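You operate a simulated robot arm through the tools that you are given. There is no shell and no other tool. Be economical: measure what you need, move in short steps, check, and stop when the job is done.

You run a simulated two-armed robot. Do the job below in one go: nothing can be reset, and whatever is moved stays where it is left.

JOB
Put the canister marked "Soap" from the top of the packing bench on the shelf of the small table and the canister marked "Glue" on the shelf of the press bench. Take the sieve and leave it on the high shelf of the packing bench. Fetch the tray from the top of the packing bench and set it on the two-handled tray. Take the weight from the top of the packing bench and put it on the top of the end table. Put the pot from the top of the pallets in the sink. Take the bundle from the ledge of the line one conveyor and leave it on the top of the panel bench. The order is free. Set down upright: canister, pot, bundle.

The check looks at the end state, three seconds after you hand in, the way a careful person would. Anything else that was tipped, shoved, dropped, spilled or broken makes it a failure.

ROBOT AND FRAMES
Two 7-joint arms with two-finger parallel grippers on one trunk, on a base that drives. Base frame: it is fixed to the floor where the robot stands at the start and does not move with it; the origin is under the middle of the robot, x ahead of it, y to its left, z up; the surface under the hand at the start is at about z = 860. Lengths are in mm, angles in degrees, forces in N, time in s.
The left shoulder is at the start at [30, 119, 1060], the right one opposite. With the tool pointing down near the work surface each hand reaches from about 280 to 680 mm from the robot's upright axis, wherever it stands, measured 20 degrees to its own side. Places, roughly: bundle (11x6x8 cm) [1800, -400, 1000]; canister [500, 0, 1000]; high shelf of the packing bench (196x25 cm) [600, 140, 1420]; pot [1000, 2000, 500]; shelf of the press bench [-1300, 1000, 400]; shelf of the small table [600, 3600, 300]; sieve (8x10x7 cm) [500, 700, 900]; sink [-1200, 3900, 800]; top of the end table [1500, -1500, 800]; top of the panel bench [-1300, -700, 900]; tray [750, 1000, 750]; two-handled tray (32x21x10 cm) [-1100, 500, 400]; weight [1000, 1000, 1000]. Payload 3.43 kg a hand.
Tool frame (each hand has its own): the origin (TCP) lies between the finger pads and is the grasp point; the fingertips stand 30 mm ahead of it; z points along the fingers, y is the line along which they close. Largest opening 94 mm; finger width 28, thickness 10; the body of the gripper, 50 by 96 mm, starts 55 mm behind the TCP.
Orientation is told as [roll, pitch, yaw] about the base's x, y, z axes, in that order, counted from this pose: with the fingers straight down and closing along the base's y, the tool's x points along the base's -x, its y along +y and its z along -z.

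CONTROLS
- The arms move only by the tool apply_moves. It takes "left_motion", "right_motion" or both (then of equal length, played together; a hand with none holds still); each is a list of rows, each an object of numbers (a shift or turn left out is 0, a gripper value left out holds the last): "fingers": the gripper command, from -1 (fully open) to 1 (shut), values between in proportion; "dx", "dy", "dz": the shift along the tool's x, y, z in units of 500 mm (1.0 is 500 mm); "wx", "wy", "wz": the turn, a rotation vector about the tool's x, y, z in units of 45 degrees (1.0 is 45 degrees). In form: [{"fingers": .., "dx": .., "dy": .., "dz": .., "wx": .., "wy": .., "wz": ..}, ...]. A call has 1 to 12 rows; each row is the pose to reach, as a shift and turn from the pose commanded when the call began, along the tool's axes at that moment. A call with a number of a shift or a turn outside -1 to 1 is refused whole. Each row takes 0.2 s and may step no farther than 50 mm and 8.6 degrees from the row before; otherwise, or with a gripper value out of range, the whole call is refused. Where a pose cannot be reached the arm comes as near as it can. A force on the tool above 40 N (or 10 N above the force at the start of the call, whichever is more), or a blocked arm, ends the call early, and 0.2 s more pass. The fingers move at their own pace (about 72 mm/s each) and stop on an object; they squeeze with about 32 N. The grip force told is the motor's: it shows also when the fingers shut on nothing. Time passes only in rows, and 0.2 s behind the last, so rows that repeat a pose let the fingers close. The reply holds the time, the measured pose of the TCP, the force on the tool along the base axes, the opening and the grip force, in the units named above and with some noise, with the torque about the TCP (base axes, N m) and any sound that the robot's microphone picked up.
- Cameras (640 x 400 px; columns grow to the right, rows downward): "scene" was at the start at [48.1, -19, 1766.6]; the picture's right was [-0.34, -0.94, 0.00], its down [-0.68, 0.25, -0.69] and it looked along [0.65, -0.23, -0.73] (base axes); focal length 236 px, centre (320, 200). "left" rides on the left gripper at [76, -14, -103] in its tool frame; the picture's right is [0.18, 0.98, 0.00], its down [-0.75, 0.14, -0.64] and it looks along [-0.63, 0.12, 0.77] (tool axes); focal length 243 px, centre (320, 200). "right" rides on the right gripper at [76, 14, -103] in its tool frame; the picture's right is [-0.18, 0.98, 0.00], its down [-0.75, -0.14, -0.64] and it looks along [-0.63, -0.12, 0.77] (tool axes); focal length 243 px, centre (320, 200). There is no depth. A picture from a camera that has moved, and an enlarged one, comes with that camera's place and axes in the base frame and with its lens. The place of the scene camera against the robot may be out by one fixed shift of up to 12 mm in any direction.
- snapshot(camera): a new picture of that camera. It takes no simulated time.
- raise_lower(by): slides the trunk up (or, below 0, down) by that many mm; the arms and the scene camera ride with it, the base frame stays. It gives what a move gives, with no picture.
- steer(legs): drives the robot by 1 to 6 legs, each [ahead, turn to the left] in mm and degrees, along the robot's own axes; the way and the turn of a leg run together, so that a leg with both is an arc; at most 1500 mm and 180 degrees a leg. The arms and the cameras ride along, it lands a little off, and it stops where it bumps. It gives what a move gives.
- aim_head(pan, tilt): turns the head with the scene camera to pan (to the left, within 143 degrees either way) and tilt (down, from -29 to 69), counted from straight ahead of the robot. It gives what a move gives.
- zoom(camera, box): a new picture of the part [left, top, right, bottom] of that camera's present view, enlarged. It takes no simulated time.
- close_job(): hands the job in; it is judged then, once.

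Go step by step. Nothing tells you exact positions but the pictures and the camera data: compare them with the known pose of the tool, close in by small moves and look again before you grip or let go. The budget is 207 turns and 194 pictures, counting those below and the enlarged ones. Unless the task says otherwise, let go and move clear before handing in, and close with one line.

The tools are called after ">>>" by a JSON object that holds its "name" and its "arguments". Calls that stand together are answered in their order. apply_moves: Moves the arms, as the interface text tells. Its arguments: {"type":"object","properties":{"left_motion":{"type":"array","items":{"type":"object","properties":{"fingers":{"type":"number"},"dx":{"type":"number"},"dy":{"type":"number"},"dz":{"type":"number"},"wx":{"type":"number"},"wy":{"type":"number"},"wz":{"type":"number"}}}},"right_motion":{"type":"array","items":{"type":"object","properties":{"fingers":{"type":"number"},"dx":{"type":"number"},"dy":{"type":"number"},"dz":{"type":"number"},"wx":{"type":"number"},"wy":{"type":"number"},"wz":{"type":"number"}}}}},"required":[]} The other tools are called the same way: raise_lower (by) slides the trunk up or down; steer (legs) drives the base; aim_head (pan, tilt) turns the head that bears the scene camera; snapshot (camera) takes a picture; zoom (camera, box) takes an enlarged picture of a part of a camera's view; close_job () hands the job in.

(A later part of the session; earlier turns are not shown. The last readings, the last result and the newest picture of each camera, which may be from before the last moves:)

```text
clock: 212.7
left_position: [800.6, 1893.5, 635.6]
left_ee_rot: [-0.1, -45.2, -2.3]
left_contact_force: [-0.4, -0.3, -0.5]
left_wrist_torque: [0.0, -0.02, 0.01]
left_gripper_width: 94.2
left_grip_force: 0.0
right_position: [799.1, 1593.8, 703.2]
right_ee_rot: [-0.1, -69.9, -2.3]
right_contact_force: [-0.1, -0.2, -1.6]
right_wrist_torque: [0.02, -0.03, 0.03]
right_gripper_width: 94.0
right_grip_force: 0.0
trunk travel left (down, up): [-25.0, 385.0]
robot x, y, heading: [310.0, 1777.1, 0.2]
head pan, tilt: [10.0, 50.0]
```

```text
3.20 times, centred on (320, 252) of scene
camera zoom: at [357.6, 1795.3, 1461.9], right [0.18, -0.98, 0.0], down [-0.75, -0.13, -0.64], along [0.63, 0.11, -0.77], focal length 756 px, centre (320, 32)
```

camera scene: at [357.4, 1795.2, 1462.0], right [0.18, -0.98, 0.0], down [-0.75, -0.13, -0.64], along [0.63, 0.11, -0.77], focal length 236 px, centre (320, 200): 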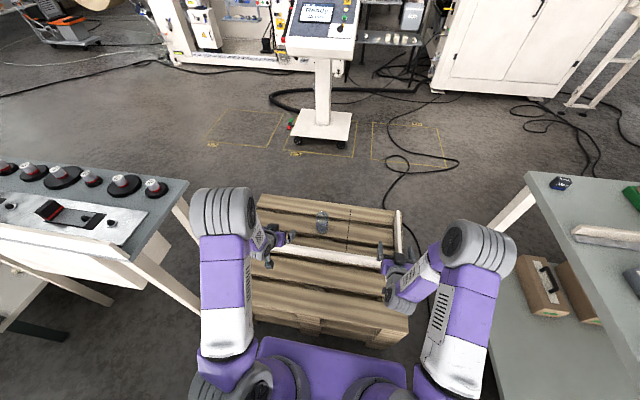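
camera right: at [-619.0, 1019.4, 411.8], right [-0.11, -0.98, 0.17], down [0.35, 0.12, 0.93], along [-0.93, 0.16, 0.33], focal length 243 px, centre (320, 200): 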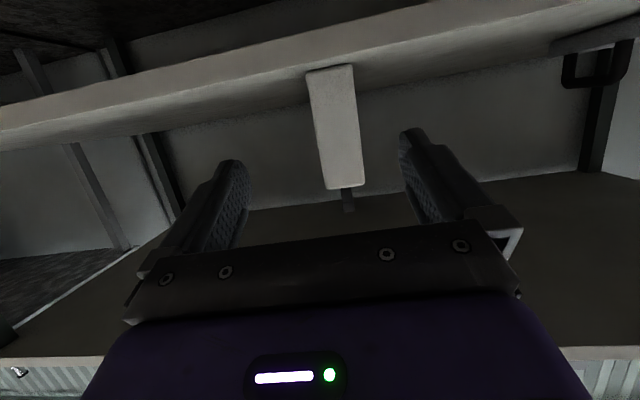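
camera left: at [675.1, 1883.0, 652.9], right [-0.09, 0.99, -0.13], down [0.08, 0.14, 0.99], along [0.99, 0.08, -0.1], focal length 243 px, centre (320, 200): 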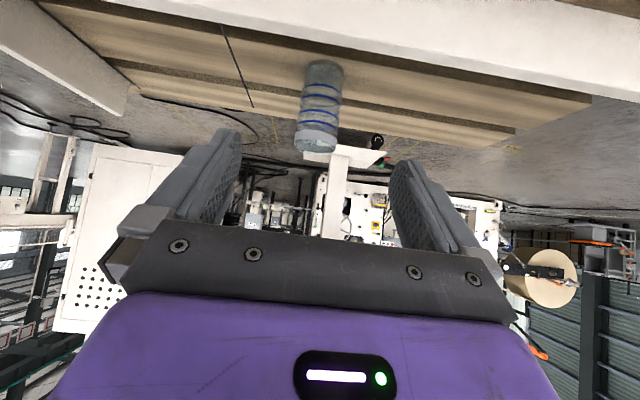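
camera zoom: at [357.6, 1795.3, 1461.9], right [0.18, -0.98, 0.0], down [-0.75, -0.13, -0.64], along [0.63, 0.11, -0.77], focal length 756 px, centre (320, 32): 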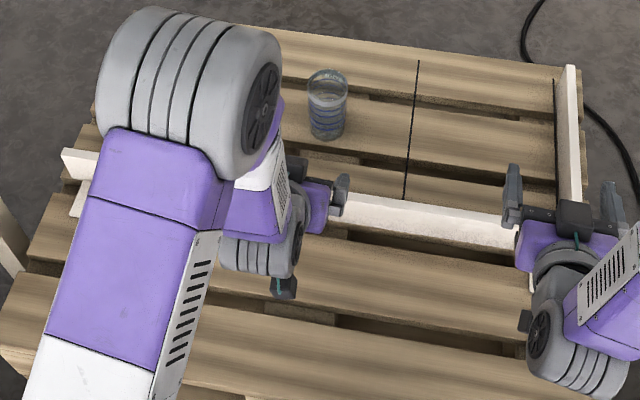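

Jar axis ≈[1033,1894]; the hand is in line. Moving forward and down along the fingers, stopping short to check.

>>> {"name": "apply_moves", "arguments": {"left_motion": [{"dx": -0.07, "dz": 0.07, "dy": 0.006}, {"dx": -0.138, "dz": 0.138, "dy": 0.01}, {"dx": -0.138, "dz": 0.225, "dy": 0.014}, {"dx": -0.138, "dz": 0.31, "dy": 0.016}, {"dx": -0.138, "dz": 0.388, "dy": 0.018}, {"dx": -0.138, "dz": 0.388, "dy": 0.018}]}}

>>> {"name": "snapshot", "arguments": {"camera": "left"}}

>>> {"name": "zoom", "arguments": {"camera": "scene", "box": [260, 190, 400, 277]}}

```text
clock: 214.1
left_position: [985.1, 1893.4, 546.0]
left_ee_rot: [-0.2, -44.9, -2.1]
left_contact_force: [-0.3, 0.3, 0.5]
left_wrist_torque: [0.01, -0.04, 0.06]
left_gripper_width: 94.1
left_grip_force: 0.1
right_position: [797.9, 1593.8, 701.0]
right_ee_rot: [-0.1, -69.8, -2.3]
right_contact_force: [0.1, 0.4, 0.4]
right_wrist_torque: [0.0, -0.03, -0.01]
right_gripper_width: 93.7
right_grip_force: 0.0
trunk travel left (down, up): [-25.0, 385.0]
robot x, y, heading: [304.1, 1774.1, 0.2]
head pan, tilt: [10.0, 50.0]
```

```text
116 pictures are left
camera left: at [859.4, 1883.6, 563.9], right [-0.09, 0.99, -0.13], down [0.08, 0.14, 0.99], along [0.99, 0.08, -0.1], focal length 243 px, centre (320, 200)
```

left: 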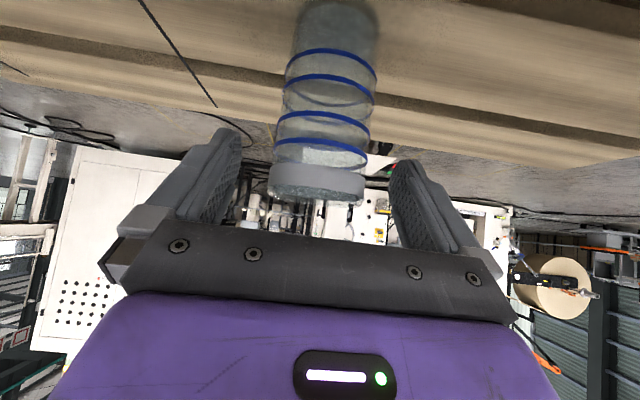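

```text
4.57 times, centred on (330, 234) of scene
camera zoom: at [357.4, 1795.2, 1462.0], right [0.18, -0.98, 0.0], down [-0.75, -0.13, -0.64], along [0.63, 0.11, -0.77], focal length 1080 px, centre (274, 47)
```

zoom: 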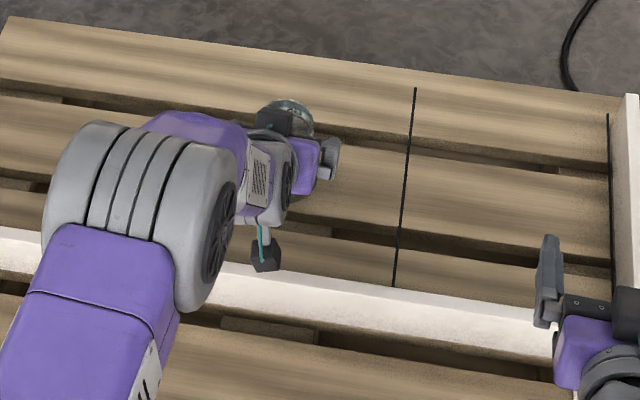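

Centred. Advancing the last 55 mm and closing.

>>> {"name": "apply_moves", "arguments": {"left_motion": [{"dz": 0.06}, {"dz": 0.115}, {"dz": 0.115, "fingers": 1}, {"dz": 0.115}, {"dz": 0.115}, {"dz": 0.115}]}}

>>> {"name": "snapshot", "arguments": {"camera": "left"}}

```text
clock: 215.5
left_position: [1029.9, 1891.6, 505.8]
left_ee_rot: [-0.1, -45.2, -2.3]
left_contact_force: [1.5, 1.2, 2.1]
left_wrist_torque: [0.06, -0.04, -0.05]
left_gripper_width: 62.5
left_grip_force: 32.2
right_position: [798.5, 1592.9, 703.3]
right_ee_rot: [-0.1, -69.8, -2.5]
right_contact_force: [0.3, -1.4, -0.4]
right_wrist_torque: [0.01, -0.02, 0.02]
right_gripper_width: 93.8
right_grip_force: 0.1
trunk travel left (down, up): [-25.0, 385.0]
robot x, y, heading: [307.0, 1777.5, -0.1]
head pan, tilt: [10.0, 50.0]
```

```text
114 pictures are left
camera left: at [902.0, 1881.6, 524.5], right [-0.09, 0.99, -0.13], down [0.08, 0.14, 0.99], along [0.99, 0.08, -0.09], focal length 243 px, centre (320, 200)
```

left: 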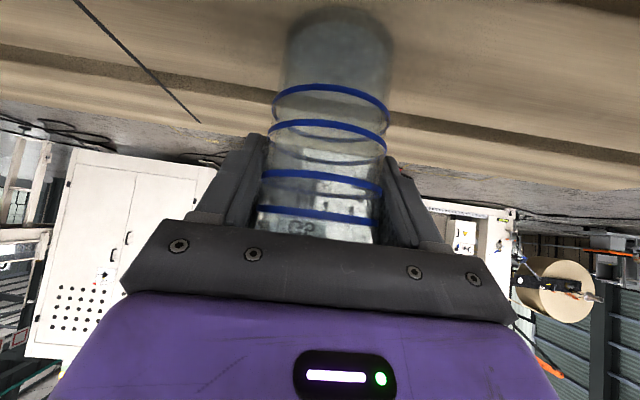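

Jar held (62.5 mm). Raising straight up with the trunk.

>>> {"name": "raise_lower", "arguments": {"by": 300}}

>>> {"name": "apply_moves", "arguments": {"left_motion": [{"dx": -0.05, "dz": -0.05}, {"dx": -0.1, "dz": -0.1}, {"dx": -0.15, "dz": -0.15}, {"dx": -0.19, "dz": -0.19}, {"dx": -0.14, "dz": -0.24}, {"dx": -0.09, "dz": -0.29}, {"dx": -0.04, "dz": -0.34}, {"dx": 0.01, "dz": -0.39}, {"dx": 0.06, "dz": -0.44}]}}

>>> {"name": "snapshot", "arguments": {"camera": "scene"}}

```text
clock: 218.5
left_position: [1028.5, 1891.0, 805.3]
left_ee_rot: [-0.1, -45.0, -2.3]
left_contact_force: [0.4, 0.7, -0.9]
left_wrist_torque: [-0.02, -0.01, -0.02]
left_gripper_width: 62.2
left_grip_force: 31.6
right_position: [798.4, 1593.6, 1002.0]
right_ee_rot: [-0.1, -69.8, -2.3]
right_contact_force: [0.8, -0.6, -0.3]
right_wrist_torque: [-0.01, 0.03, 0.02]
right_gripper_width: 93.8
right_grip_force: 0.0
trunk travel left (down, up): [-325.0, 85.0]
robot x, y, heading: [307.8, 1774.5, 0.0]
head pan, tilt: [10.0, 50.0]
```

```text
clock: 220.5
left_position: [851.9, 1897.3, 942.1]
left_ee_rot: [-0.1, -45.2, -2.2]
left_contact_force: [-0.1, 0.2, -1.6]
left_wrist_torque: [0.0, 0.0, 0.0]
left_gripper_width: 62.4
left_grip_force: 31.9
right_position: [797.1, 1594.7, 1003.3]
right_ee_rot: [-0.1, -69.8, -2.4]
right_contact_force: [0.1, -0.3, -0.2]
right_wrist_torque: [0.0, 0.02, 0.02]
right_gripper_width: 93.9
right_grip_force: 0.1
trunk travel left (down, up): [-325.0, 85.0]
robot x, y, heading: [312.3, 1776.6, 0.2]
head pan, tilt: [10.0, 50.0]
```

```text
113 pictures are left
camera scene: at [356.8, 1795.3, 1762.0], right [0.18, -0.98, 0.0], down [-0.75, -0.13, -0.64], along [0.63, 0.11, -0.77], focal length 236 px, centre (320, 200)
```

scene: 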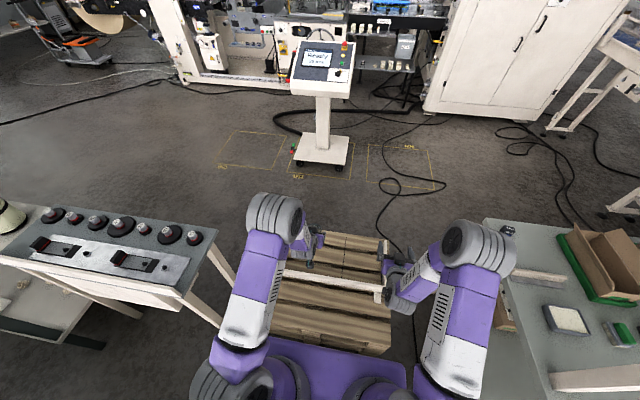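

Jar is secure and upright. Driving to the sink.

>>> {"name": "steer", "arguments": {"legs": [[-620, 0], [0, 90], [1400, 0], [880, 0], [0, 90]]}}

>>> {"name": "aim_head", "arguments": {"pan": 5, "tilt": 40}}

>>> {"name": "snapshot", "arguments": {"camera": "scene"}}

>>> {"name": "snapshot", "arguments": {"camera": "left"}}

```text
clock: 242.4
left_position: [-838.7, 3898.4, 941.0]
left_ee_rot: [-0.1, -45.1, 179.0]
left_contact_force: [0.1, 0.3, -1.2]
left_wrist_torque: [0.02, 0.04, -0.04]
left_gripper_width: 61.5
left_grip_force: 32.0
right_position: [-789.0, 4203.9, 1002.7]
right_ee_rot: [-0.2, -69.8, 178.9]
right_contact_force: [0.0, -0.1, 0.1]
right_wrist_torque: [-0.01, -0.02, -0.03]
right_gripper_width: 94.2
right_grip_force: 0.0
trunk travel left (down, up): [-325.0, 85.0]
robot x, y, heading: [-291.0, 4034.1, -178.5]
head pan, tilt: [10.0, 50.0]
```

```text
clock: 243.1
left_position: [-837.4, 3898.2, 940.5]
left_ee_rot: [-0.1, -45.0, 179.0]
left_contact_force: [0.2, 0.1, -1.7]
left_wrist_torque: [0.01, 0.0, -0.01]
left_gripper_width: 61.4
left_grip_force: 31.6
right_position: [-789.6, 4203.8, 1002.5]
right_ee_rot: [-0.1, -69.8, 178.9]
right_contact_force: [0.8, -0.9, -0.2]
right_wrist_torque: [-0.03, 0.01, -0.01]
right_gripper_width: 94.0
right_grip_force: 0.1
trunk travel left (down, up): [-325.0, 85.0]
robot x, y, heading: [-297.3, 4035.2, -178.8]
head pan, tilt: [5.0, 40.0]
```

```text
112 pictures are left
camera scene: at [-348.0, 4033.4, 1776.1], right [-0.11, 0.99, 0.0], down [0.64, 0.07, -0.77], along [-0.76, -0.08, -0.64], focal length 236 px, centre (320, 200)
```

scene: 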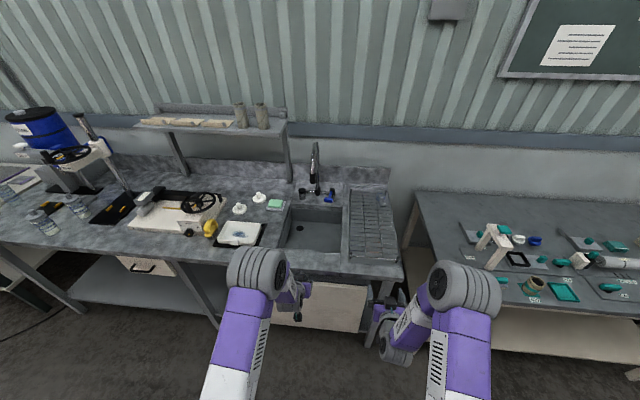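

```text
111 pictures are left
camera left: at [-710.5, 3910.0, 959.3], right [0.11, -0.98, -0.13], down [-0.08, -0.14, 0.99], along [-0.99, -0.1, -0.1], focal length 243 px, centre (320, 200)
```

left: 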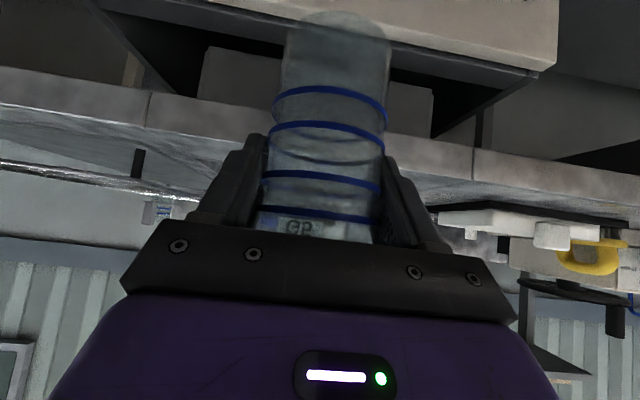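

The basin is about x −1030…−1320, y 3780…4060, counter top ≈895. Checking the faucet and basin depth closely.

>>> {"name": "zoom", "arguments": {"camera": "scene", "box": [250, 130, 410, 280]}}

```text
2.67 times, centred on (330, 205) of scene
camera zoom: at [-348.0, 4033.4, 1776.1], right [-0.11, 0.99, 0.0], down [0.64, 0.07, -0.77], along [-0.76, -0.08, -0.64], focal length 630 px, centre (293, 187)
```

zoom: 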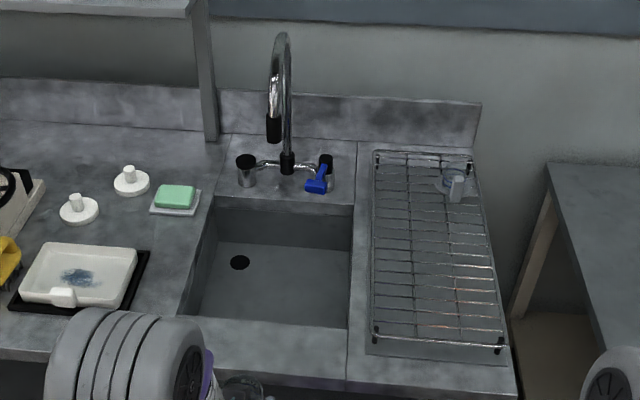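

Sink floor ≈795, faucet spout is behind the spot I want ([-1240,3945]). Raising both hands, then driving in.

>>> {"name": "apply_moves", "arguments": {"left_motion": [{"dx": -0.06, "dz": -0.06, "dy": -0.02}, {"dx": -0.12, "dz": -0.12, "dy": -0.05}, {"dx": -0.17, "dz": -0.15, "dy": -0.08}, {"dx": -0.22, "dz": -0.1, "dy": -0.1}, {"dx": -0.241, "dz": -0.071, "dy": -0.11}], "right_motion": [{"dx": -0.05, "dz": -0.018}, {"dx": -0.1, "dz": -0.036}, {"dx": -0.15, "dz": -0.054}, {"dx": -0.2, "dz": -0.072}, {"dx": -0.24, "dz": -0.087}]}}

>>> {"name": "steer", "arguments": {"legs": [[340, 0]]}}

>>> {"name": "aim_head", "arguments": {"pan": 5, "tilt": 50}}

>>> {"name": "snapshot", "arguments": {"camera": "scene"}}

>>> {"name": "snapshot", "arguments": {"camera": "left"}}

```text
clock: 244.3
left_position: [-895.5, 3955.0, 1051.3]
left_ee_rot: [-0.2, -45.1, 179.1]
left_contact_force: [-0.3, -0.2, -1.3]
left_wrist_torque: [0.0, 0.0, -0.01]
left_gripper_width: 61.5
left_grip_force: 32.8
right_position: [-788.9, 4202.5, 1130.0]
right_ee_rot: [-0.1, -69.8, 178.9]
right_contact_force: [0.2, -0.5, 0.1]
right_wrist_torque: [0.02, 0.02, -0.03]
right_gripper_width: 93.9
right_grip_force: 0.1
trunk travel left (down, up): [-325.0, 85.0]
robot x, y, heading: [-296.6, 4032.0, -178.5]
head pan, tilt: [5.0, 40.0]
```

```text
clock: 246.5
left_position: [-1235.4, 3943.9, 1050.4]
left_ee_rot: [-0.1, -45.0, 179.2]
left_contact_force: [-0.5, 0.7, -0.9]
left_wrist_torque: [-0.01, -0.01, 0.03]
left_gripper_width: 61.6
left_grip_force: 32.4
right_position: [-1130.3, 4193.1, 1129.4]
right_ee_rot: [-0.2, -69.8, 179.2]
right_contact_force: [-0.3, 0.2, 0.5]
right_wrist_torque: [0.0, -0.02, 0.0]
right_gripper_width: 94.1
right_grip_force: 0.0
trunk travel left (down, up): [-325.0, 85.0]
robot x, y, heading: [-634.2, 4023.8, -178.8]
head pan, tilt: [5.0, 40.0]
```

```text
clock: 247.2
left_position: [-1235.0, 3943.6, 1050.8]
left_ee_rot: [-0.1, -44.9, 179.2]
left_contact_force: [-1.0, -0.7, -1.8]
left_wrist_torque: [0.03, -0.01, 0.0]
left_gripper_width: 61.5
left_grip_force: 32.0
right_position: [-1129.4, 4192.2, 1129.3]
right_ee_rot: [-0.1, -69.7, 179.2]
right_contact_force: [0.6, 0.3, 0.3]
right_wrist_torque: [-0.01, -0.01, 0.0]
right_gripper_width: 93.9
right_grip_force: 0.1
trunk travel left (down, up): [-325.0, 85.0]
robot x, y, heading: [-636.4, 4026.3, -178.4]
head pan, tilt: [5.0, 50.0]
```

```text
109 pictures are left
camera scene: at [-678.7, 4026.0, 1762.0], right [-0.11, 0.99, 0.0], down [0.76, 0.09, -0.64], along [-0.64, -0.07, -0.77], focal length 236 px, centre (320, 200)
```

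scene: 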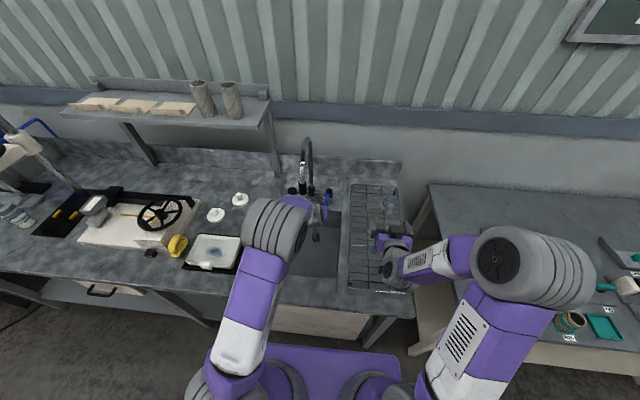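

```text
108 pictures are left
camera left: at [-1107.4, 3955.9, 1068.9], right [0.12, -0.98, -0.13], down [-0.08, -0.14, 0.99], along [-0.99, -0.1, -0.1], focal length 243 px, centre (320, 200)
```

left: 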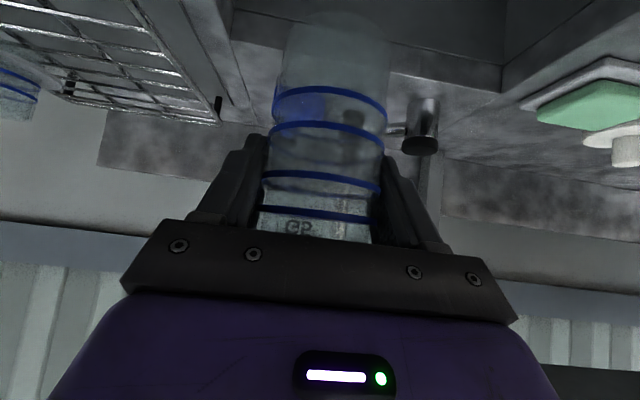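

Jar is over the basin. Lowering.

>>> {"name": "apply_moves", "arguments": {"left_motion": [{"dx": 0.06, "dz": 0.06}, {"dx": 0.12, "dz": 0.12}, {"dx": 0.18, "dz": 0.18}, {"dx": 0.2, "dz": 0.2}, {"dx": 0.21, "dz": 0.21}, {"dx": 0.22, "dz": 0.22}, {"dx": 0.228, "dz": 0.228}, {"dx": 0.236, "dz": 0.236}, {"dx": 0.244, "dz": 0.244}]}}

>>> {"name": "snapshot", "arguments": {"camera": "left"}}

```text
clock: 249.2
left_position: [-1235.1, 3946.3, 877.8]
left_ee_rot: [-0.1, -45.0, 179.2]
left_contact_force: [0.9, 0.7, -1.3]
left_wrist_torque: [0.02, -0.01, -0.03]
left_gripper_width: 61.3
left_grip_force: 31.9
right_position: [-1128.7, 4193.0, 1129.7]
right_ee_rot: [-0.1, -69.8, 179.1]
right_contact_force: [0.2, 0.1, 0.5]
right_wrist_torque: [0.01, 0.04, -0.02]
right_gripper_width: 93.9
right_grip_force: 0.1
trunk travel left (down, up): [-325.0, 85.0]
robot x, y, heading: [-635.7, 4027.7, -178.5]
head pan, tilt: [5.0, 50.0]
```

```text
107 pictures are left
camera left: at [-1107.5, 3956.6, 896.5], right [0.12, -0.98, -0.13], down [-0.08, -0.14, 0.99], along [-0.99, -0.1, -0.1], focal length 243 px, centre (320, 200)
```

left: 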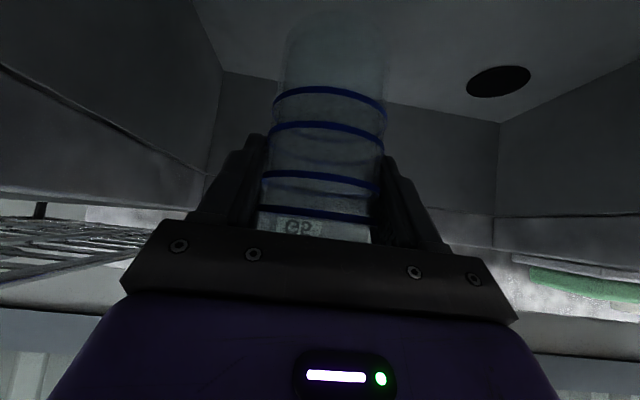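

>>> {"name": "apply_moves", "arguments": {"left_motion": [{"dx": 0.008, "dz": 0.008}, {"dx": 0.015, "dz": 0.015}, {"dx": 0.022, "dz": 0.022}, {"dx": 0.028, "dz": 0.028}, {"dx": 0.034, "dz": 0.034}, {"dx": 0.04, "dz": 0.04}, {"dx": 0.046, "dz": 0.046}, {"dx": 0.052, "dz": 0.052}]}}

```text
clock: 251.0
left_position: [-1234.9, 3944.8, 840.5]
left_ee_rot: [-0.2, -45.0, 179.3]
left_contact_force: [0.6, 0.0, -0.8]
left_wrist_torque: [-0.02, 0.0, 0.02]
left_gripper_width: 61.5
left_grip_force: 31.9
right_position: [-1130.7, 4192.8, 1129.4]
right_ee_rot: [0.0, -69.8, 179.0]
right_contact_force: [-0.4, -0.4, 1.1]
right_wrist_torque: [-0.02, 0.01, 0.01]
right_gripper_width: 94.0
right_grip_force: 0.2
trunk travel left (down, up): [-325.0, 85.0]
robot x, y, heading: [-635.5, 4025.7, -178.5]
head pan, tilt: [5.0, 50.0]
```

>>> {"name": "apply_moves", "arguments": {"left_motion": [{"dx": 0.006, "dz": 0.006}, {"dx": 0.012, "dz": 0.012}, {"dx": 0.018, "dz": 0.018}, {"dx": 0.024, "dz": 0.024}, {"dx": 0.03, "dz": 0.03}, {"dx": 0.036, "dz": 0.036}]}}

>>> {"name": "snapshot", "arguments": {"camera": "left"}}

```text
clock: 252.2
left_position: [-1241.6, 3943.5, 830.6]
left_ee_rot: [-0.1, -46.4, 179.3]
left_contact_force: [5.0, -0.2, 16.4]
left_wrist_torque: [-0.37, -0.64, 0.16]
left_gripper_width: 59.8
left_grip_force: 31.6
right_position: [-1128.7, 4192.9, 1129.4]
right_ee_rot: [-0.1, -69.9, 179.1]
right_contact_force: [-0.6, 0.8, 0.3]
right_wrist_torque: [0.01, 0.02, -0.01]
right_gripper_width: 93.9
right_grip_force: 0.1
trunk travel left (down, up): [-325.0, 85.0]
robot x, y, heading: [-634.6, 4023.3, -178.5]
head pan, tilt: [5.0, 50.0]
stopped in row 5 (left hand): the force on the tool passed its limit at 42 N (the readings are from after the stop); the commanded pose is now the measured one
```

```text
106 pictures are left
camera left: at [-1113.8, 3956.4, 846.0], right [0.11, -0.98, -0.13], down [-0.06, -0.14, 0.99], along [-0.99, -0.1, -0.07], focal length 243 px, centre (320, 200)
```

left: 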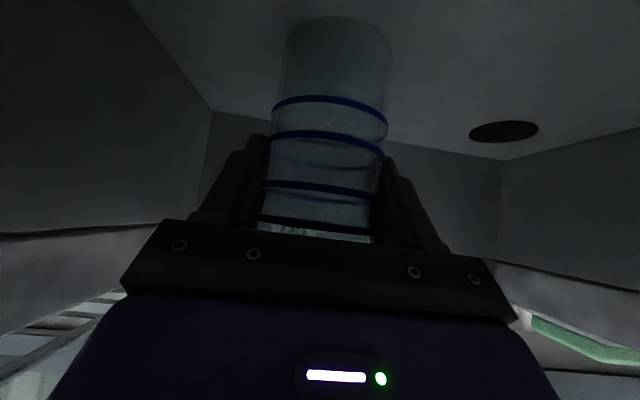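

Contact with the sink floor. Easing, releasing, retracting along the fingers.

>>> {"name": "apply_moves", "arguments": {"left_motion": [{"dx": -0.004, "dz": -0.004, "wy": 0.03}, {"dx": -0.004, "dz": -0.004, "wy": 0.03, "fingers": -1}, {"dx": -0.004, "dz": -0.004, "wy": 0.03}, {"dx": -0.004, "dz": -0.004, "wy": 0.03}, {"dx": -0.004, "dz": -0.07}, {"dx": -0.004, "dz": -0.15}, {"dx": -0.004, "dz": -0.24}, {"dx": -0.004, "dz": -0.33}, {"dx": -0.06, "dz": -0.38}, {"dx": -0.11, "dz": -0.43}]}}

>>> {"name": "snapshot", "arguments": {"camera": "left"}}

>>> {"name": "snapshot", "arguments": {"camera": "scene"}}

```text
clock: 254.4
left_position: [-1122.1, 3943.6, 1016.8]
left_ee_rot: [-0.1, -45.9, 179.2]
left_contact_force: [0.1, -0.2, 0.3]
left_wrist_torque: [-0.02, 0.01, -0.01]
left_gripper_width: 94.1
left_grip_force: 0.1
right_position: [-1128.4, 4193.1, 1129.4]
right_ee_rot: [-0.1, -69.9, 179.1]
right_contact_force: [1.0, 0.4, 0.3]
right_wrist_torque: [0.05, 0.0, -0.02]
right_gripper_width: 94.1
right_grip_force: 0.1
trunk travel left (down, up): [-325.0, 85.0]
robot x, y, heading: [-634.4, 4024.0, -178.3]
head pan, tilt: [5.0, 50.0]
```

```text
105 pictures are left
camera left: at [-994.3, 3955.0, 1033.9], right [0.11, -0.98, -0.13], down [-0.06, -0.14, 0.99], along [-0.99, -0.1, -0.08], focal length 243 px, centre (320, 200)
```

left: 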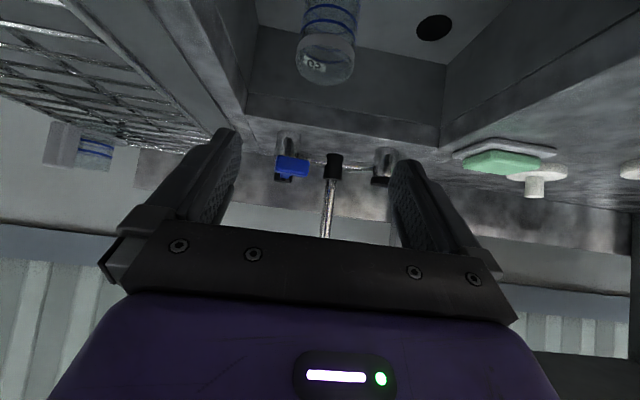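

```text
104 pictures are left
camera scene: at [-676.8, 4025.8, 1762.0], right [-0.11, 0.99, 0.0], down [0.76, 0.09, -0.64], along [-0.64, -0.07, -0.77], focal length 236 px, centre (320, 200)
```

scene: 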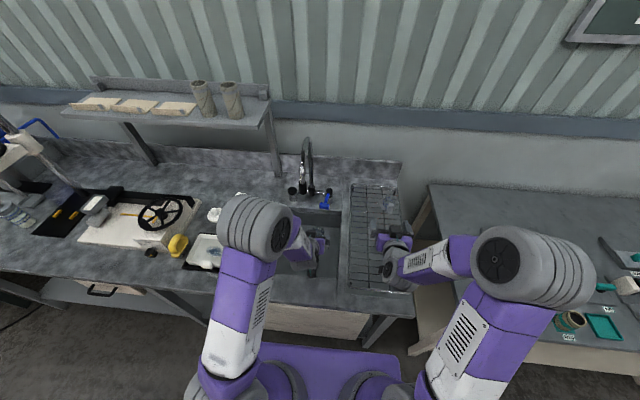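

The jar stands upright in the sink. Backing off and heading to the left end of the packing bench for the weight.

>>> {"name": "steer", "arguments": {"legs": [[-360, 0], [0, 88], [1300, 0], [1250, 0], [0, 80]]}}

>>> {"name": "aim_head", "arguments": {"pan": -20, "tilt": 35}}

>>> {"name": "snapshot", "arguments": {"camera": "scene"}}

```text
clock: 276.0
left_position: [219.3, 1469.9, 1016.7]
left_ee_rot: [-0.1, -46.0, -11.3]
left_contact_force: [0.2, 0.2, -0.9]
left_wrist_torque: [-0.02, 0.0, 0.02]
left_gripper_width: 94.2
left_grip_force: 0.1
right_position: [176.5, 1223.9, 1129.5]
right_ee_rot: [0.0, -69.8, -11.7]
right_contact_force: [-0.5, 0.2, -0.3]
right_wrist_torque: [0.03, 0.0, -0.01]
right_gripper_width: 94.1
right_grip_force: 0.0
trunk travel left (down, up): [-325.0, 85.0]
robot x, y, heading: [-277.6, 1480.5, -9.4]
head pan, tilt: [5.0, 50.0]
```

```text
clock: 276.9
left_position: [217.5, 1469.8, 1017.0]
left_ee_rot: [-0.1, -46.0, -11.3]
left_contact_force: [0.2, 0.0, 0.1]
left_wrist_torque: [0.0, -0.02, -0.03]
left_gripper_width: 94.0
left_grip_force: 0.1
right_position: [177.8, 1224.7, 1130.4]
right_ee_rot: [0.0, -69.8, -11.6]
right_contact_force: [-0.2, -0.1, 0.4]
right_wrist_torque: [-0.01, 0.01, -0.01]
right_gripper_width: 93.9
right_grip_force: 0.0
trunk travel left (down, up): [-325.0, 85.0]
robot x, y, heading: [-275.6, 1478.5, -9.5]
head pan, tilt: [-20.0, 35.0]
```

```text
103 pictures are left
camera scene: at [-227.4, 1449.1, 1783.6], right [-0.49, -0.87, 0.0], down [-0.5, 0.28, -0.82], along [0.72, -0.4, -0.57], focal length 236 px, centre (320, 200)
```

scene: 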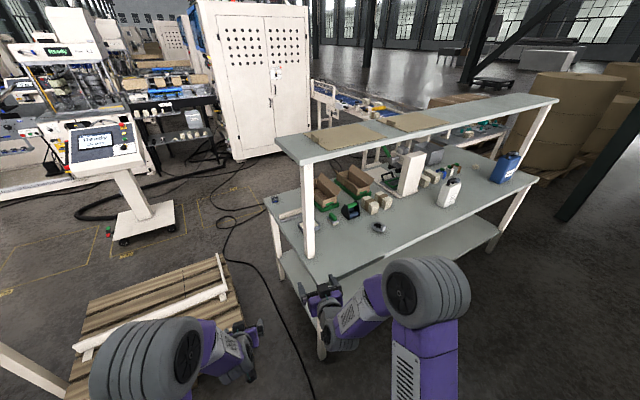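

There's a single post at the bench end and the gap to the pallets is too narrow for the base, so I'll fetch the weight from behind the bench later. Next: the sieve and tray from the front.

>>> {"name": "steer", "arguments": {"legs": [[0, -80.5], [650, 0], [0, 90]]}}

>>> {"name": "aim_head", "arguments": {"pan": 0, "tilt": 40}}

>>> {"name": "snapshot", "arguments": {"camera": "scene"}}

>>> {"name": "zoom", "arguments": {"camera": "scene", "box": [190, 180, 370, 292]}}

```text
clock: 287.8
left_position: [216.3, 900.5, 1017.2]
left_ee_rot: [-0.1, -46.0, -2.2]
left_contact_force: [-0.5, 0.4, -0.6]
left_wrist_torque: [-0.01, -0.01, 0.03]
left_gripper_width: 94.0
left_grip_force: 0.1
right_position: [214.0, 652.4, 1129.7]
right_ee_rot: [-0.1, -69.9, -2.5]
right_contact_force: [0.1, 0.5, 0.5]
right_wrist_torque: [-0.01, -0.04, -0.02]
right_gripper_width: 94.0
right_grip_force: 0.2
trunk travel left (down, up): [-325.0, 85.0]
robot x, y, heading: [-275.2, 831.9, -0.2]
head pan, tilt: [-20.0, 35.0]
```

```text
clock: 288.6
left_position: [215.8, 900.1, 1017.3]
left_ee_rot: [0.0, -45.9, -2.2]
left_contact_force: [0.6, -0.1, 0.6]
left_wrist_torque: [-0.01, -0.04, -0.02]
left_gripper_width: 93.8
left_grip_force: 0.1
right_position: [214.5, 650.4, 1129.1]
right_ee_rot: [-0.1, -69.8, -2.5]
right_contact_force: [0.4, 1.2, 0.0]
right_wrist_torque: [0.0, 0.0, 0.01]
right_gripper_width: 94.0
right_grip_force: 0.1
trunk travel left (down, up): [-325.0, 85.0]
robot x, y, heading: [-276.8, 830.6, -0.4]
head pan, tilt: [0.0, 40.0]
```

```text
102 pictures are left
camera scene: at [-217.1, 839.1, 1776.1], right [0.0, -1.0, 0.0], down [-0.64, 0.0, -0.77], along [0.77, 0.0, -0.64], focal length 236 px, centre (320, 200)
```

scene: 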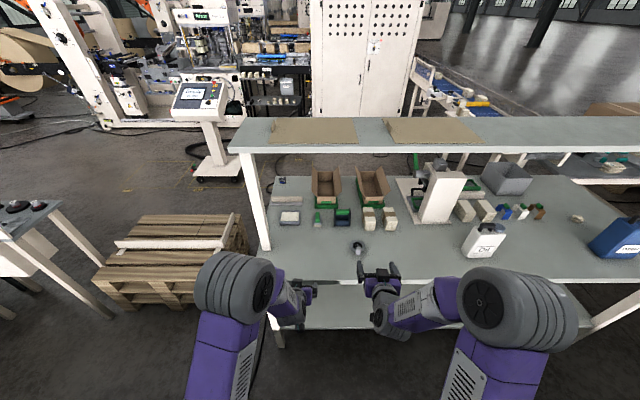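

```text
3.56 times, centred on (280, 236) of scene
camera zoom: at [-217.1, 839.1, 1776.1], right [0.0, -1.0, 0.0], down [-0.64, 0.0, -0.77], along [0.77, 0.0, -0.64], focal length 840 px, centre (462, 72)
```

zoom: 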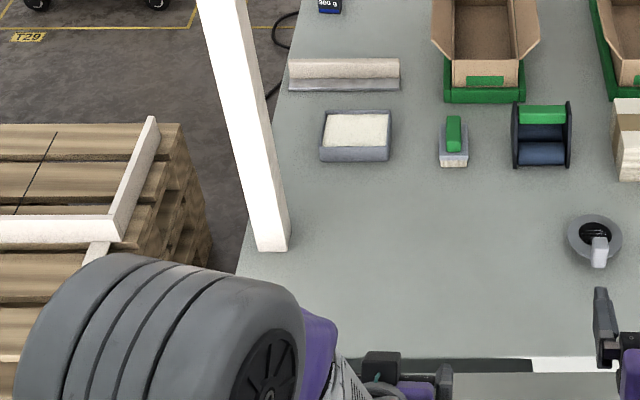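

Sieve at ≈[510,661], its handle toward me at ≈[482,660]; tray ≈[715,1001], about 110×93 mm. I'll tilt the right hand to 45°, lower it, and drive closer to grip the sieve's handle.

>>> {"name": "apply_moves", "arguments": {"right_motion": [{"dx": 0.07, "dz": 0.025, "wy": 0.14}, {"dx": 0.14, "dz": 0.05, "wy": 0.28}, {"dx": 0.21, "dz": 0.075, "wy": 0.42}, {"dx": 0.282, "dz": 0.102, "wy": 0.55, "dy": 0.016}]}}

>>> {"name": "steer", "arguments": {"legs": [[190, 0]]}}

>>> {"name": "snapshot", "arguments": {"camera": "right"}}

>>> {"name": "aim_head", "arguments": {"pan": -20, "tilt": 50}}

>>> {"name": "zoom", "arguments": {"camera": "scene", "box": [250, 120, 410, 220]}}

```text
clock: 289.6
left_position: [217.2, 901.1, 1016.1]
left_ee_rot: [0.0, -45.9, -2.2]
left_contact_force: [0.2, 0.1, -0.7]
left_wrist_torque: [0.02, -0.02, 0.0]
left_gripper_width: 94.0
left_grip_force: 0.1
right_position: [215.8, 661.2, 980.5]
right_ee_rot: [0.0, -44.9, -2.6]
right_contact_force: [-0.5, -0.6, 0.8]
right_wrist_torque: [0.02, 0.0, -0.01]
right_gripper_width: 94.1
right_grip_force: 0.1
trunk travel left (down, up): [-325.0, 85.0]
robot x, y, heading: [-276.9, 831.3, 0.1]
head pan, tilt: [0.0, 40.0]
```

```text
clock: 291.1
left_position: [403.2, 898.3, 1016.3]
left_ee_rot: [-0.1, -45.9, -2.4]
left_contact_force: [0.3, -0.5, 0.2]
left_wrist_torque: [-0.02, 0.02, -0.01]
left_gripper_width: 93.9
left_grip_force: 0.0
right_position: [398.4, 658.6, 979.4]
right_ee_rot: [0.1, -44.9, -2.8]
right_contact_force: [0.4, -0.4, 0.2]
right_wrist_torque: [-0.01, 0.02, 0.01]
right_gripper_width: 93.9
right_grip_force: 0.1
trunk travel left (down, up): [-325.0, 85.0]
robot x, y, heading: [-92.3, 831.1, -0.2]
head pan, tilt: [0.0, 40.0]
```

```text
100 pictures are left
camera right: at [274.1, 678.7, 996.7], right [0.18, 0.98, 0.13], down [0.07, -0.14, 0.99], along [0.98, -0.17, -0.1], focal length 243 px, centre (320, 200)
```

right: 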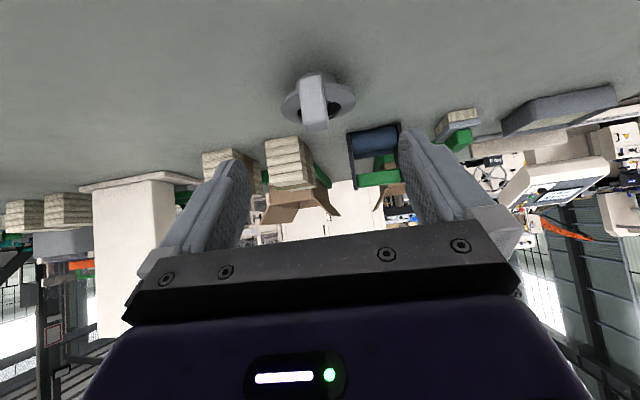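

```text
clock: 291.9
left_position: [401.4, 898.4, 1016.4]
left_ee_rot: [-0.1, -45.9, -2.3]
left_contact_force: [-0.5, -0.1, -0.5]
left_wrist_torque: [0.01, 0.0, -0.01]
left_gripper_width: 93.6
left_grip_force: 0.2
right_position: [399.7, 659.2, 980.1]
right_ee_rot: [0.0, -45.1, -2.7]
right_contact_force: [0.5, 0.2, 0.2]
right_wrist_torque: [0.01, 0.01, 0.0]
right_gripper_width: 94.0
right_grip_force: 0.1
trunk travel left (down, up): [-325.0, 85.0]
robot x, y, heading: [-88.6, 832.8, -0.5]
head pan, tilt: [-20.0, 50.0]
```

```text
4.00 times, centred on (330, 170) of scene
camera zoom: at [-44.6, 812.3, 1762.0], right [-0.35, -0.94, 0.0], down [-0.72, 0.27, -0.64], along [0.6, -0.22, -0.77], focal length 945 px, centre (280, 320)
```

zoom: 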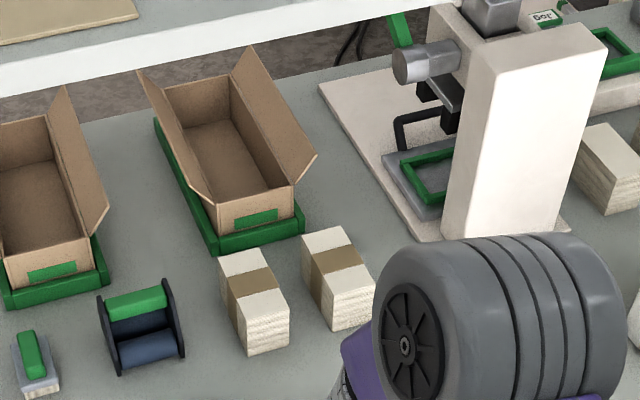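

Handle at ≈[482,648], z 864–911, 25 mm wide. Moving so just the fingertips take it.

>>> {"name": "apply_moves", "arguments": {"right_motion": [{"dy": -0.014, "dz": 0.08}, {"dy": -0.016, "dz": 0.15}, {"dy": -0.016, "dz": 0.17}, {"dy": -0.016, "dz": 0.17}]}}

>>> {"name": "snapshot", "arguments": {"camera": "right"}}

>>> {"name": "aim_head", "arguments": {"pan": -10, "tilt": 60}}

>>> {"name": "snapshot", "arguments": {"camera": "scene"}}

```text
clock: 292.9
left_position: [401.7, 898.1, 1017.5]
left_ee_rot: [-0.1, -46.1, -2.4]
left_contact_force: [-0.3, 0.7, -0.1]
left_wrist_torque: [0.01, 0.0, -0.01]
left_gripper_width: 94.1
left_grip_force: 0.0
right_position: [458.3, 648.4, 918.9]
right_ee_rot: [0.1, -45.1, -2.6]
right_contact_force: [-0.1, -0.6, 0.0]
right_wrist_torque: [-0.05, 0.01, -0.02]
right_gripper_width: 94.1
right_grip_force: 0.0
trunk travel left (down, up): [-325.0, 85.0]
robot x, y, heading: [-88.1, 831.9, -0.6]
head pan, tilt: [-20.0, 50.0]
```

```text
98 pictures are left
camera right: at [333.0, 668.5, 935.3], right [0.18, 0.98, 0.13], down [0.07, -0.14, 0.99], along [0.98, -0.17, -0.09], focal length 243 px, centre (320, 200)
```

right: 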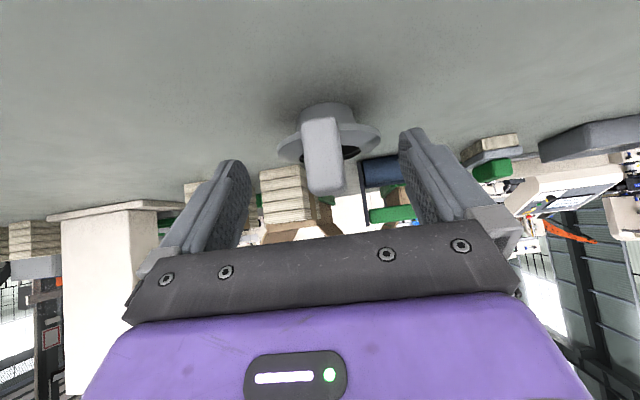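

```text
clock: 293.7
left_position: [401.7, 897.0, 1016.7]
left_ee_rot: [-0.1, -46.0, -2.4]
left_contact_force: [-0.7, -0.4, 0.6]
left_wrist_torque: [-0.01, -0.01, 0.0]
left_gripper_width: 94.0
left_grip_force: 0.1
right_position: [458.3, 647.4, 919.1]
right_ee_rot: [0.0, -45.1, -2.7]
right_contact_force: [0.1, 0.4, 0.1]
right_wrist_torque: [0.0, 0.02, 0.0]
right_gripper_width: 94.1
right_grip_force: 0.0
trunk travel left (down, up): [-325.0, 85.0]
robot x, y, heading: [-91.0, 829.0, -0.4]
head pan, tilt: [-10.0, 60.0]
```

```text
97 pictures are left
camera scene: at [-50.9, 826.9, 1749.4], right [-0.18, -0.98, 0.0], down [-0.85, 0.16, -0.5], along [0.49, -0.09, -0.87], focal length 236 px, centre (320, 200)
```

scene: 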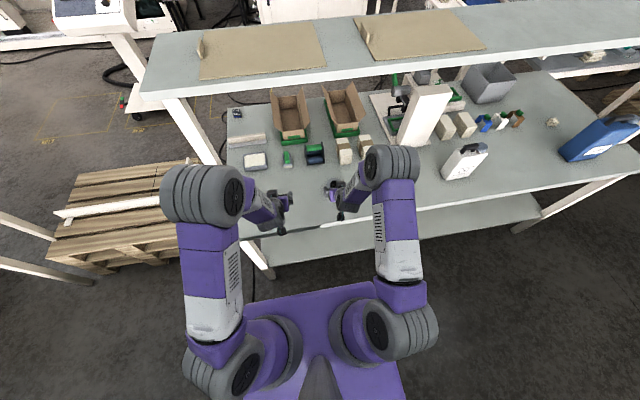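

>>> {"name": "apply_moves", "arguments": {"right_motion": [{"dz": 0.034}, {"dz": 0.034, "fingers": 1}, {"dz": 0.034}, {"dz": 0.034}, {"dz": 0.034}, {"dz": 0.034}]}}

>>> {"name": "snapshot", "arguments": {"camera": "right"}}

```text
clock: 295.1
left_position: [401.2, 899.0, 1016.7]
left_ee_rot: [-0.1, -45.9, -2.4]
left_contact_force: [0.1, -1.0, -1.0]
left_wrist_torque: [0.01, 0.0, -0.02]
left_gripper_width: 93.9
left_grip_force: 0.1
right_position: [470.6, 648.1, 907.1]
right_ee_rot: [0.0, -45.1, -2.7]
right_contact_force: [0.3, 0.7, -0.7]
right_wrist_torque: [0.01, 0.05, 0.04]
right_gripper_width: 73.3
right_grip_force: 32.4
trunk travel left (down, up): [-325.0, 85.0]
robot x, y, heading: [-88.7, 830.0, -0.5]
head pan, tilt: [-10.0, 60.0]
```

```text
96 pictures are left
camera right: at [344.6, 667.0, 924.3], right [0.18, 0.98, 0.13], down [0.07, -0.14, 0.99], along [0.98, -0.17, -0.09], focal length 243 px, centre (320, 200)
```

right: 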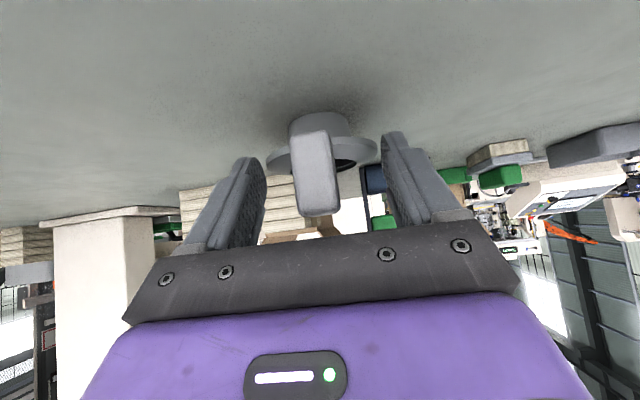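

The tips caught the ring's edge instead. I'll open and advance to grip across the ring's full width.

>>> {"name": "apply_moves", "arguments": {"right_motion": [{"fingers": -1}, {"fingers": -1}, {"dz": 0.03, "dx": -0.008}, {"dz": 0.066, "dx": -0.018}, {"dz": 0.066, "dx": -0.018}]}}

>>> {"name": "snapshot", "arguments": {"camera": "right"}}

```text
clock: 296.3
left_position: [400.4, 898.4, 1017.6]
left_ee_rot: [-0.1, -46.0, -2.5]
left_contact_force: [0.0, 0.2, -0.5]
left_wrist_torque: [0.0, -0.01, -0.01]
left_gripper_width: 94.4
left_grip_force: 0.1
right_position: [501.2, 645.3, 891.0]
right_ee_rot: [0.0, -45.1, -2.8]
right_contact_force: [-1.5, 1.3, 2.3]
right_wrist_torque: [0.04, 0.08, 0.02]
right_gripper_width: 94.0
right_grip_force: 0.0
trunk travel left (down, up): [-325.0, 85.0]
robot x, y, heading: [-91.4, 830.3, -0.4]
head pan, tilt: [-10.0, 60.0]
```

```text
95 pictures are left
camera right: at [375.1, 665.6, 908.4], right [0.18, 0.98, 0.13], down [0.07, -0.14, 0.99], along [0.98, -0.17, -0.09], focal length 243 px, centre (320, 200)
```

right: 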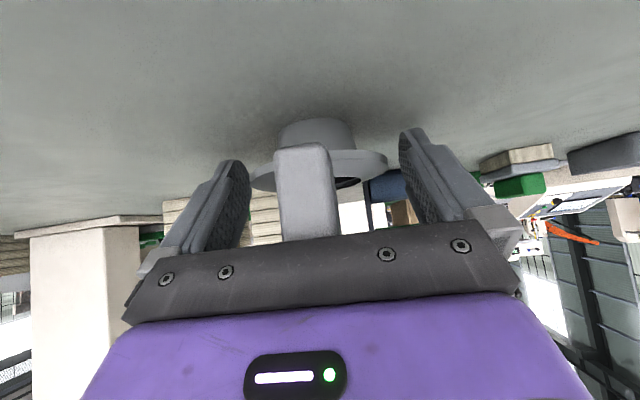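

>>> {"name": "apply_moves", "arguments": {"right_motion": [{"fingers": 1}, {"fingers": 1}, {"fingers": 1}, {"fingers": 1}]}}

>>> {"name": "snapshot", "arguments": {"camera": "right"}}

>>> {"name": "apply_moves", "arguments": {"right_motion": [{"dx": -0.04, "dz": -0.04}, {"dx": -0.08, "dz": -0.08}, {"dx": -0.08, "dz": -0.08}]}}

>>> {"name": "snapshot", "arguments": {"camera": "right"}}

```text
clock: 297.3
left_position: [401.9, 897.4, 1016.5]
left_ee_rot: [-0.1, -46.0, -2.4]
left_contact_force: [0.1, -0.3, -0.2]
left_wrist_torque: [0.01, 0.01, 0.01]
left_gripper_width: 93.9
left_grip_force: 0.0
right_position: [501.5, 645.4, 890.6]
right_ee_rot: [0.0, -45.1, -2.8]
right_contact_force: [0.5, -0.2, 1.8]
right_wrist_torque: [0.0, 0.01, 0.0]
right_gripper_width: 77.6
right_grip_force: 32.0
trunk travel left (down, up): [-325.0, 85.0]
robot x, y, heading: [-92.5, 830.1, -0.4]
head pan, tilt: [-10.0, 60.0]
```

```text
94 pictures are left
camera right: at [375.1, 665.7, 908.4], right [0.18, 0.98, 0.13], down [0.07, -0.14, 0.99], along [0.98, -0.17, -0.09], focal length 243 px, centre (320, 200)
```

right: 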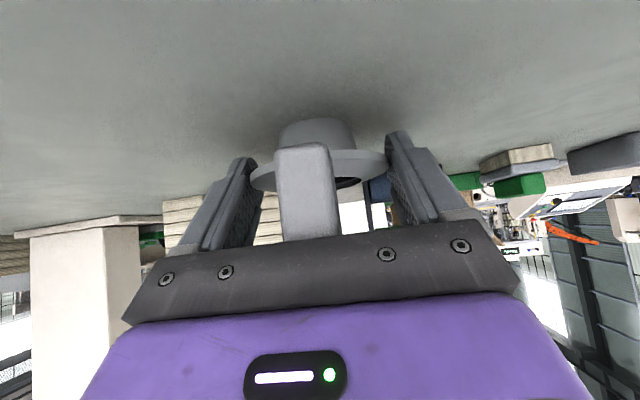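

```text
clock: 298.1
left_position: [402.3, 897.7, 1016.4]
left_ee_rot: [0.0, -45.8, -2.4]
left_contact_force: [-0.1, 0.4, 0.6]
left_wrist_torque: [-0.01, 0.02, -0.02]
left_gripper_width: 93.8
left_grip_force: 0.1
right_position: [500.8, 643.6, 947.8]
right_ee_rot: [0.0, -45.0, -2.8]
right_contact_force: [-0.4, 0.1, -1.1]
right_wrist_torque: [0.02, 0.01, 0.0]
right_gripper_width: 77.4
right_grip_force: 32.2
trunk travel left (down, up): [-325.0, 85.0]
robot x, y, heading: [-88.2, 830.9, -0.2]
head pan, tilt: [-10.0, 60.0]
```

```text
93 pictures are left
camera right: at [374.3, 665.2, 965.3], right [0.18, 0.98, 0.13], down [0.07, -0.14, 0.99], along [0.98, -0.17, -0.1], focal length 243 px, centre (320, 200)
```

right: 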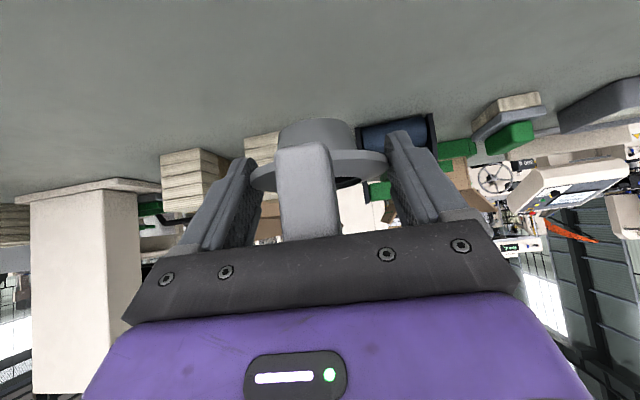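

Sieve is held (77 mm). Backing out and moving along the bench to the free part of the high shelf (y≈150), then raising.

>>> {"name": "steer", "arguments": {"legs": [[-260, 0], [0, -90], [500, 0], [0, 90]]}}

>>> {"name": "raise_lower", "arguments": {"by": 85}}

>>> {"name": "apply_moves", "arguments": {"right_motion": [{"dx": -0.065, "dz": -0.065}, {"dx": -0.13, "dz": -0.13}, {"dx": -0.195, "dz": -0.195}, {"dx": -0.26, "dz": -0.26}, {"dx": -0.325, "dz": -0.325}, {"dx": -0.39, "dz": -0.39}, {"dx": -0.455, "dz": -0.455}, {"dx": -0.52, "dz": -0.52}, {"dx": -0.585, "dz": -0.585}, {"dx": -0.64, "dz": -0.64}]}}

>>> {"name": "aim_head", "arguments": {"pan": 0, "tilt": 30}}

>>> {"name": "snapshot", "arguments": {"camera": "scene"}}

```text
clock: 310.2
left_position: [125.7, 386.4, 1016.1]
left_ee_rot: [-0.1, -45.9, -4.0]
left_contact_force: [0.4, 0.5, 0.4]
left_wrist_torque: [-0.02, 0.02, -0.01]
left_gripper_width: 94.3
left_grip_force: 0.1
right_position: [218.0, 131.5, 948.8]
right_ee_rot: [-0.1, -45.1, -4.3]
right_contact_force: [-0.8, 0.3, -1.4]
right_wrist_torque: [0.0, 0.01, 0.04]
right_gripper_width: 77.7
right_grip_force: 32.2
trunk travel left (down, up): [-325.0, 85.0]
robot x, y, heading: [-362.9, 333.4, -1.7]
head pan, tilt: [-10.0, 60.0]
```

```text
clock: 311.4
left_position: [125.2, 387.0, 1101.4]
left_ee_rot: [-0.1, -45.9, -4.1]
left_contact_force: [0.5, -0.1, 0.4]
left_wrist_torque: [-0.02, 0.0, -0.01]
left_gripper_width: 93.8
left_grip_force: 0.0
right_position: [217.1, 131.5, 1033.2]
right_ee_rot: [0.0, -45.0, -4.2]
right_contact_force: [-0.6, 0.0, -1.9]
right_wrist_torque: [-0.01, 0.0, 0.0]
right_gripper_width: 77.7
right_grip_force: 31.7
trunk travel left (down, up): [-410.0, 0.0]
robot x, y, heading: [-366.8, 333.1, -2.0]
head pan, tilt: [-10.0, 60.0]
```

```text
clock: 313.6
left_position: [125.4, 387.1, 1101.4]
left_ee_rot: [-0.1, -45.9, -4.0]
left_contact_force: [-1.0, -0.5, -0.7]
left_wrist_torque: [-0.01, 0.0, -0.02]
left_gripper_width: 93.9
left_grip_force: 0.0
right_position: [215.4, 132.2, 1487.5]
right_ee_rot: [0.1, -45.0, -4.3]
right_contact_force: [-0.1, -0.1, -1.4]
right_wrist_torque: [0.01, 0.0, -0.02]
right_gripper_width: 77.6
right_grip_force: 31.7
trunk travel left (down, up): [-410.0, 0.0]
robot x, y, heading: [-367.9, 333.7, -2.1]
head pan, tilt: [-10.0, 60.0]
```

```text
clock: 314.5
left_position: [125.4, 387.2, 1102.8]
left_ee_rot: [-0.1, -45.9, -4.0]
left_contact_force: [0.0, -0.6, -0.8]
left_wrist_torque: [0.02, 0.01, -0.02]
left_gripper_width: 94.1
left_grip_force: 0.0
right_position: [216.6, 133.5, 1488.7]
right_ee_rot: [0.0, -45.2, -4.3]
right_contact_force: [0.3, 1.1, -0.5]
right_wrist_torque: [0.0, -0.03, 0.02]
right_gripper_width: 77.5
right_grip_force: 31.9
trunk travel left (down, up): [-410.0, 0.0]
robot x, y, heading: [-366.5, 331.2, -1.9]
head pan, tilt: [0.0, 30.0]
```

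```text
92 pictures are left
camera scene: at [-303.3, 338.5, 1876.4], right [-0.03, -1.0, 0.0], down [-0.5, 0.02, -0.87], along [0.87, -0.03, -0.5], focal length 236 px, centre (320, 200)
```

scene: 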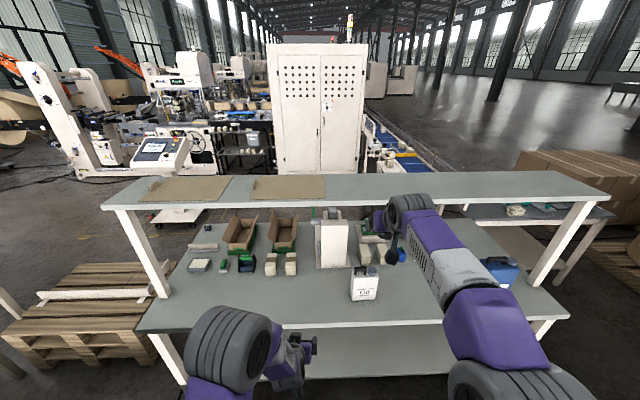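

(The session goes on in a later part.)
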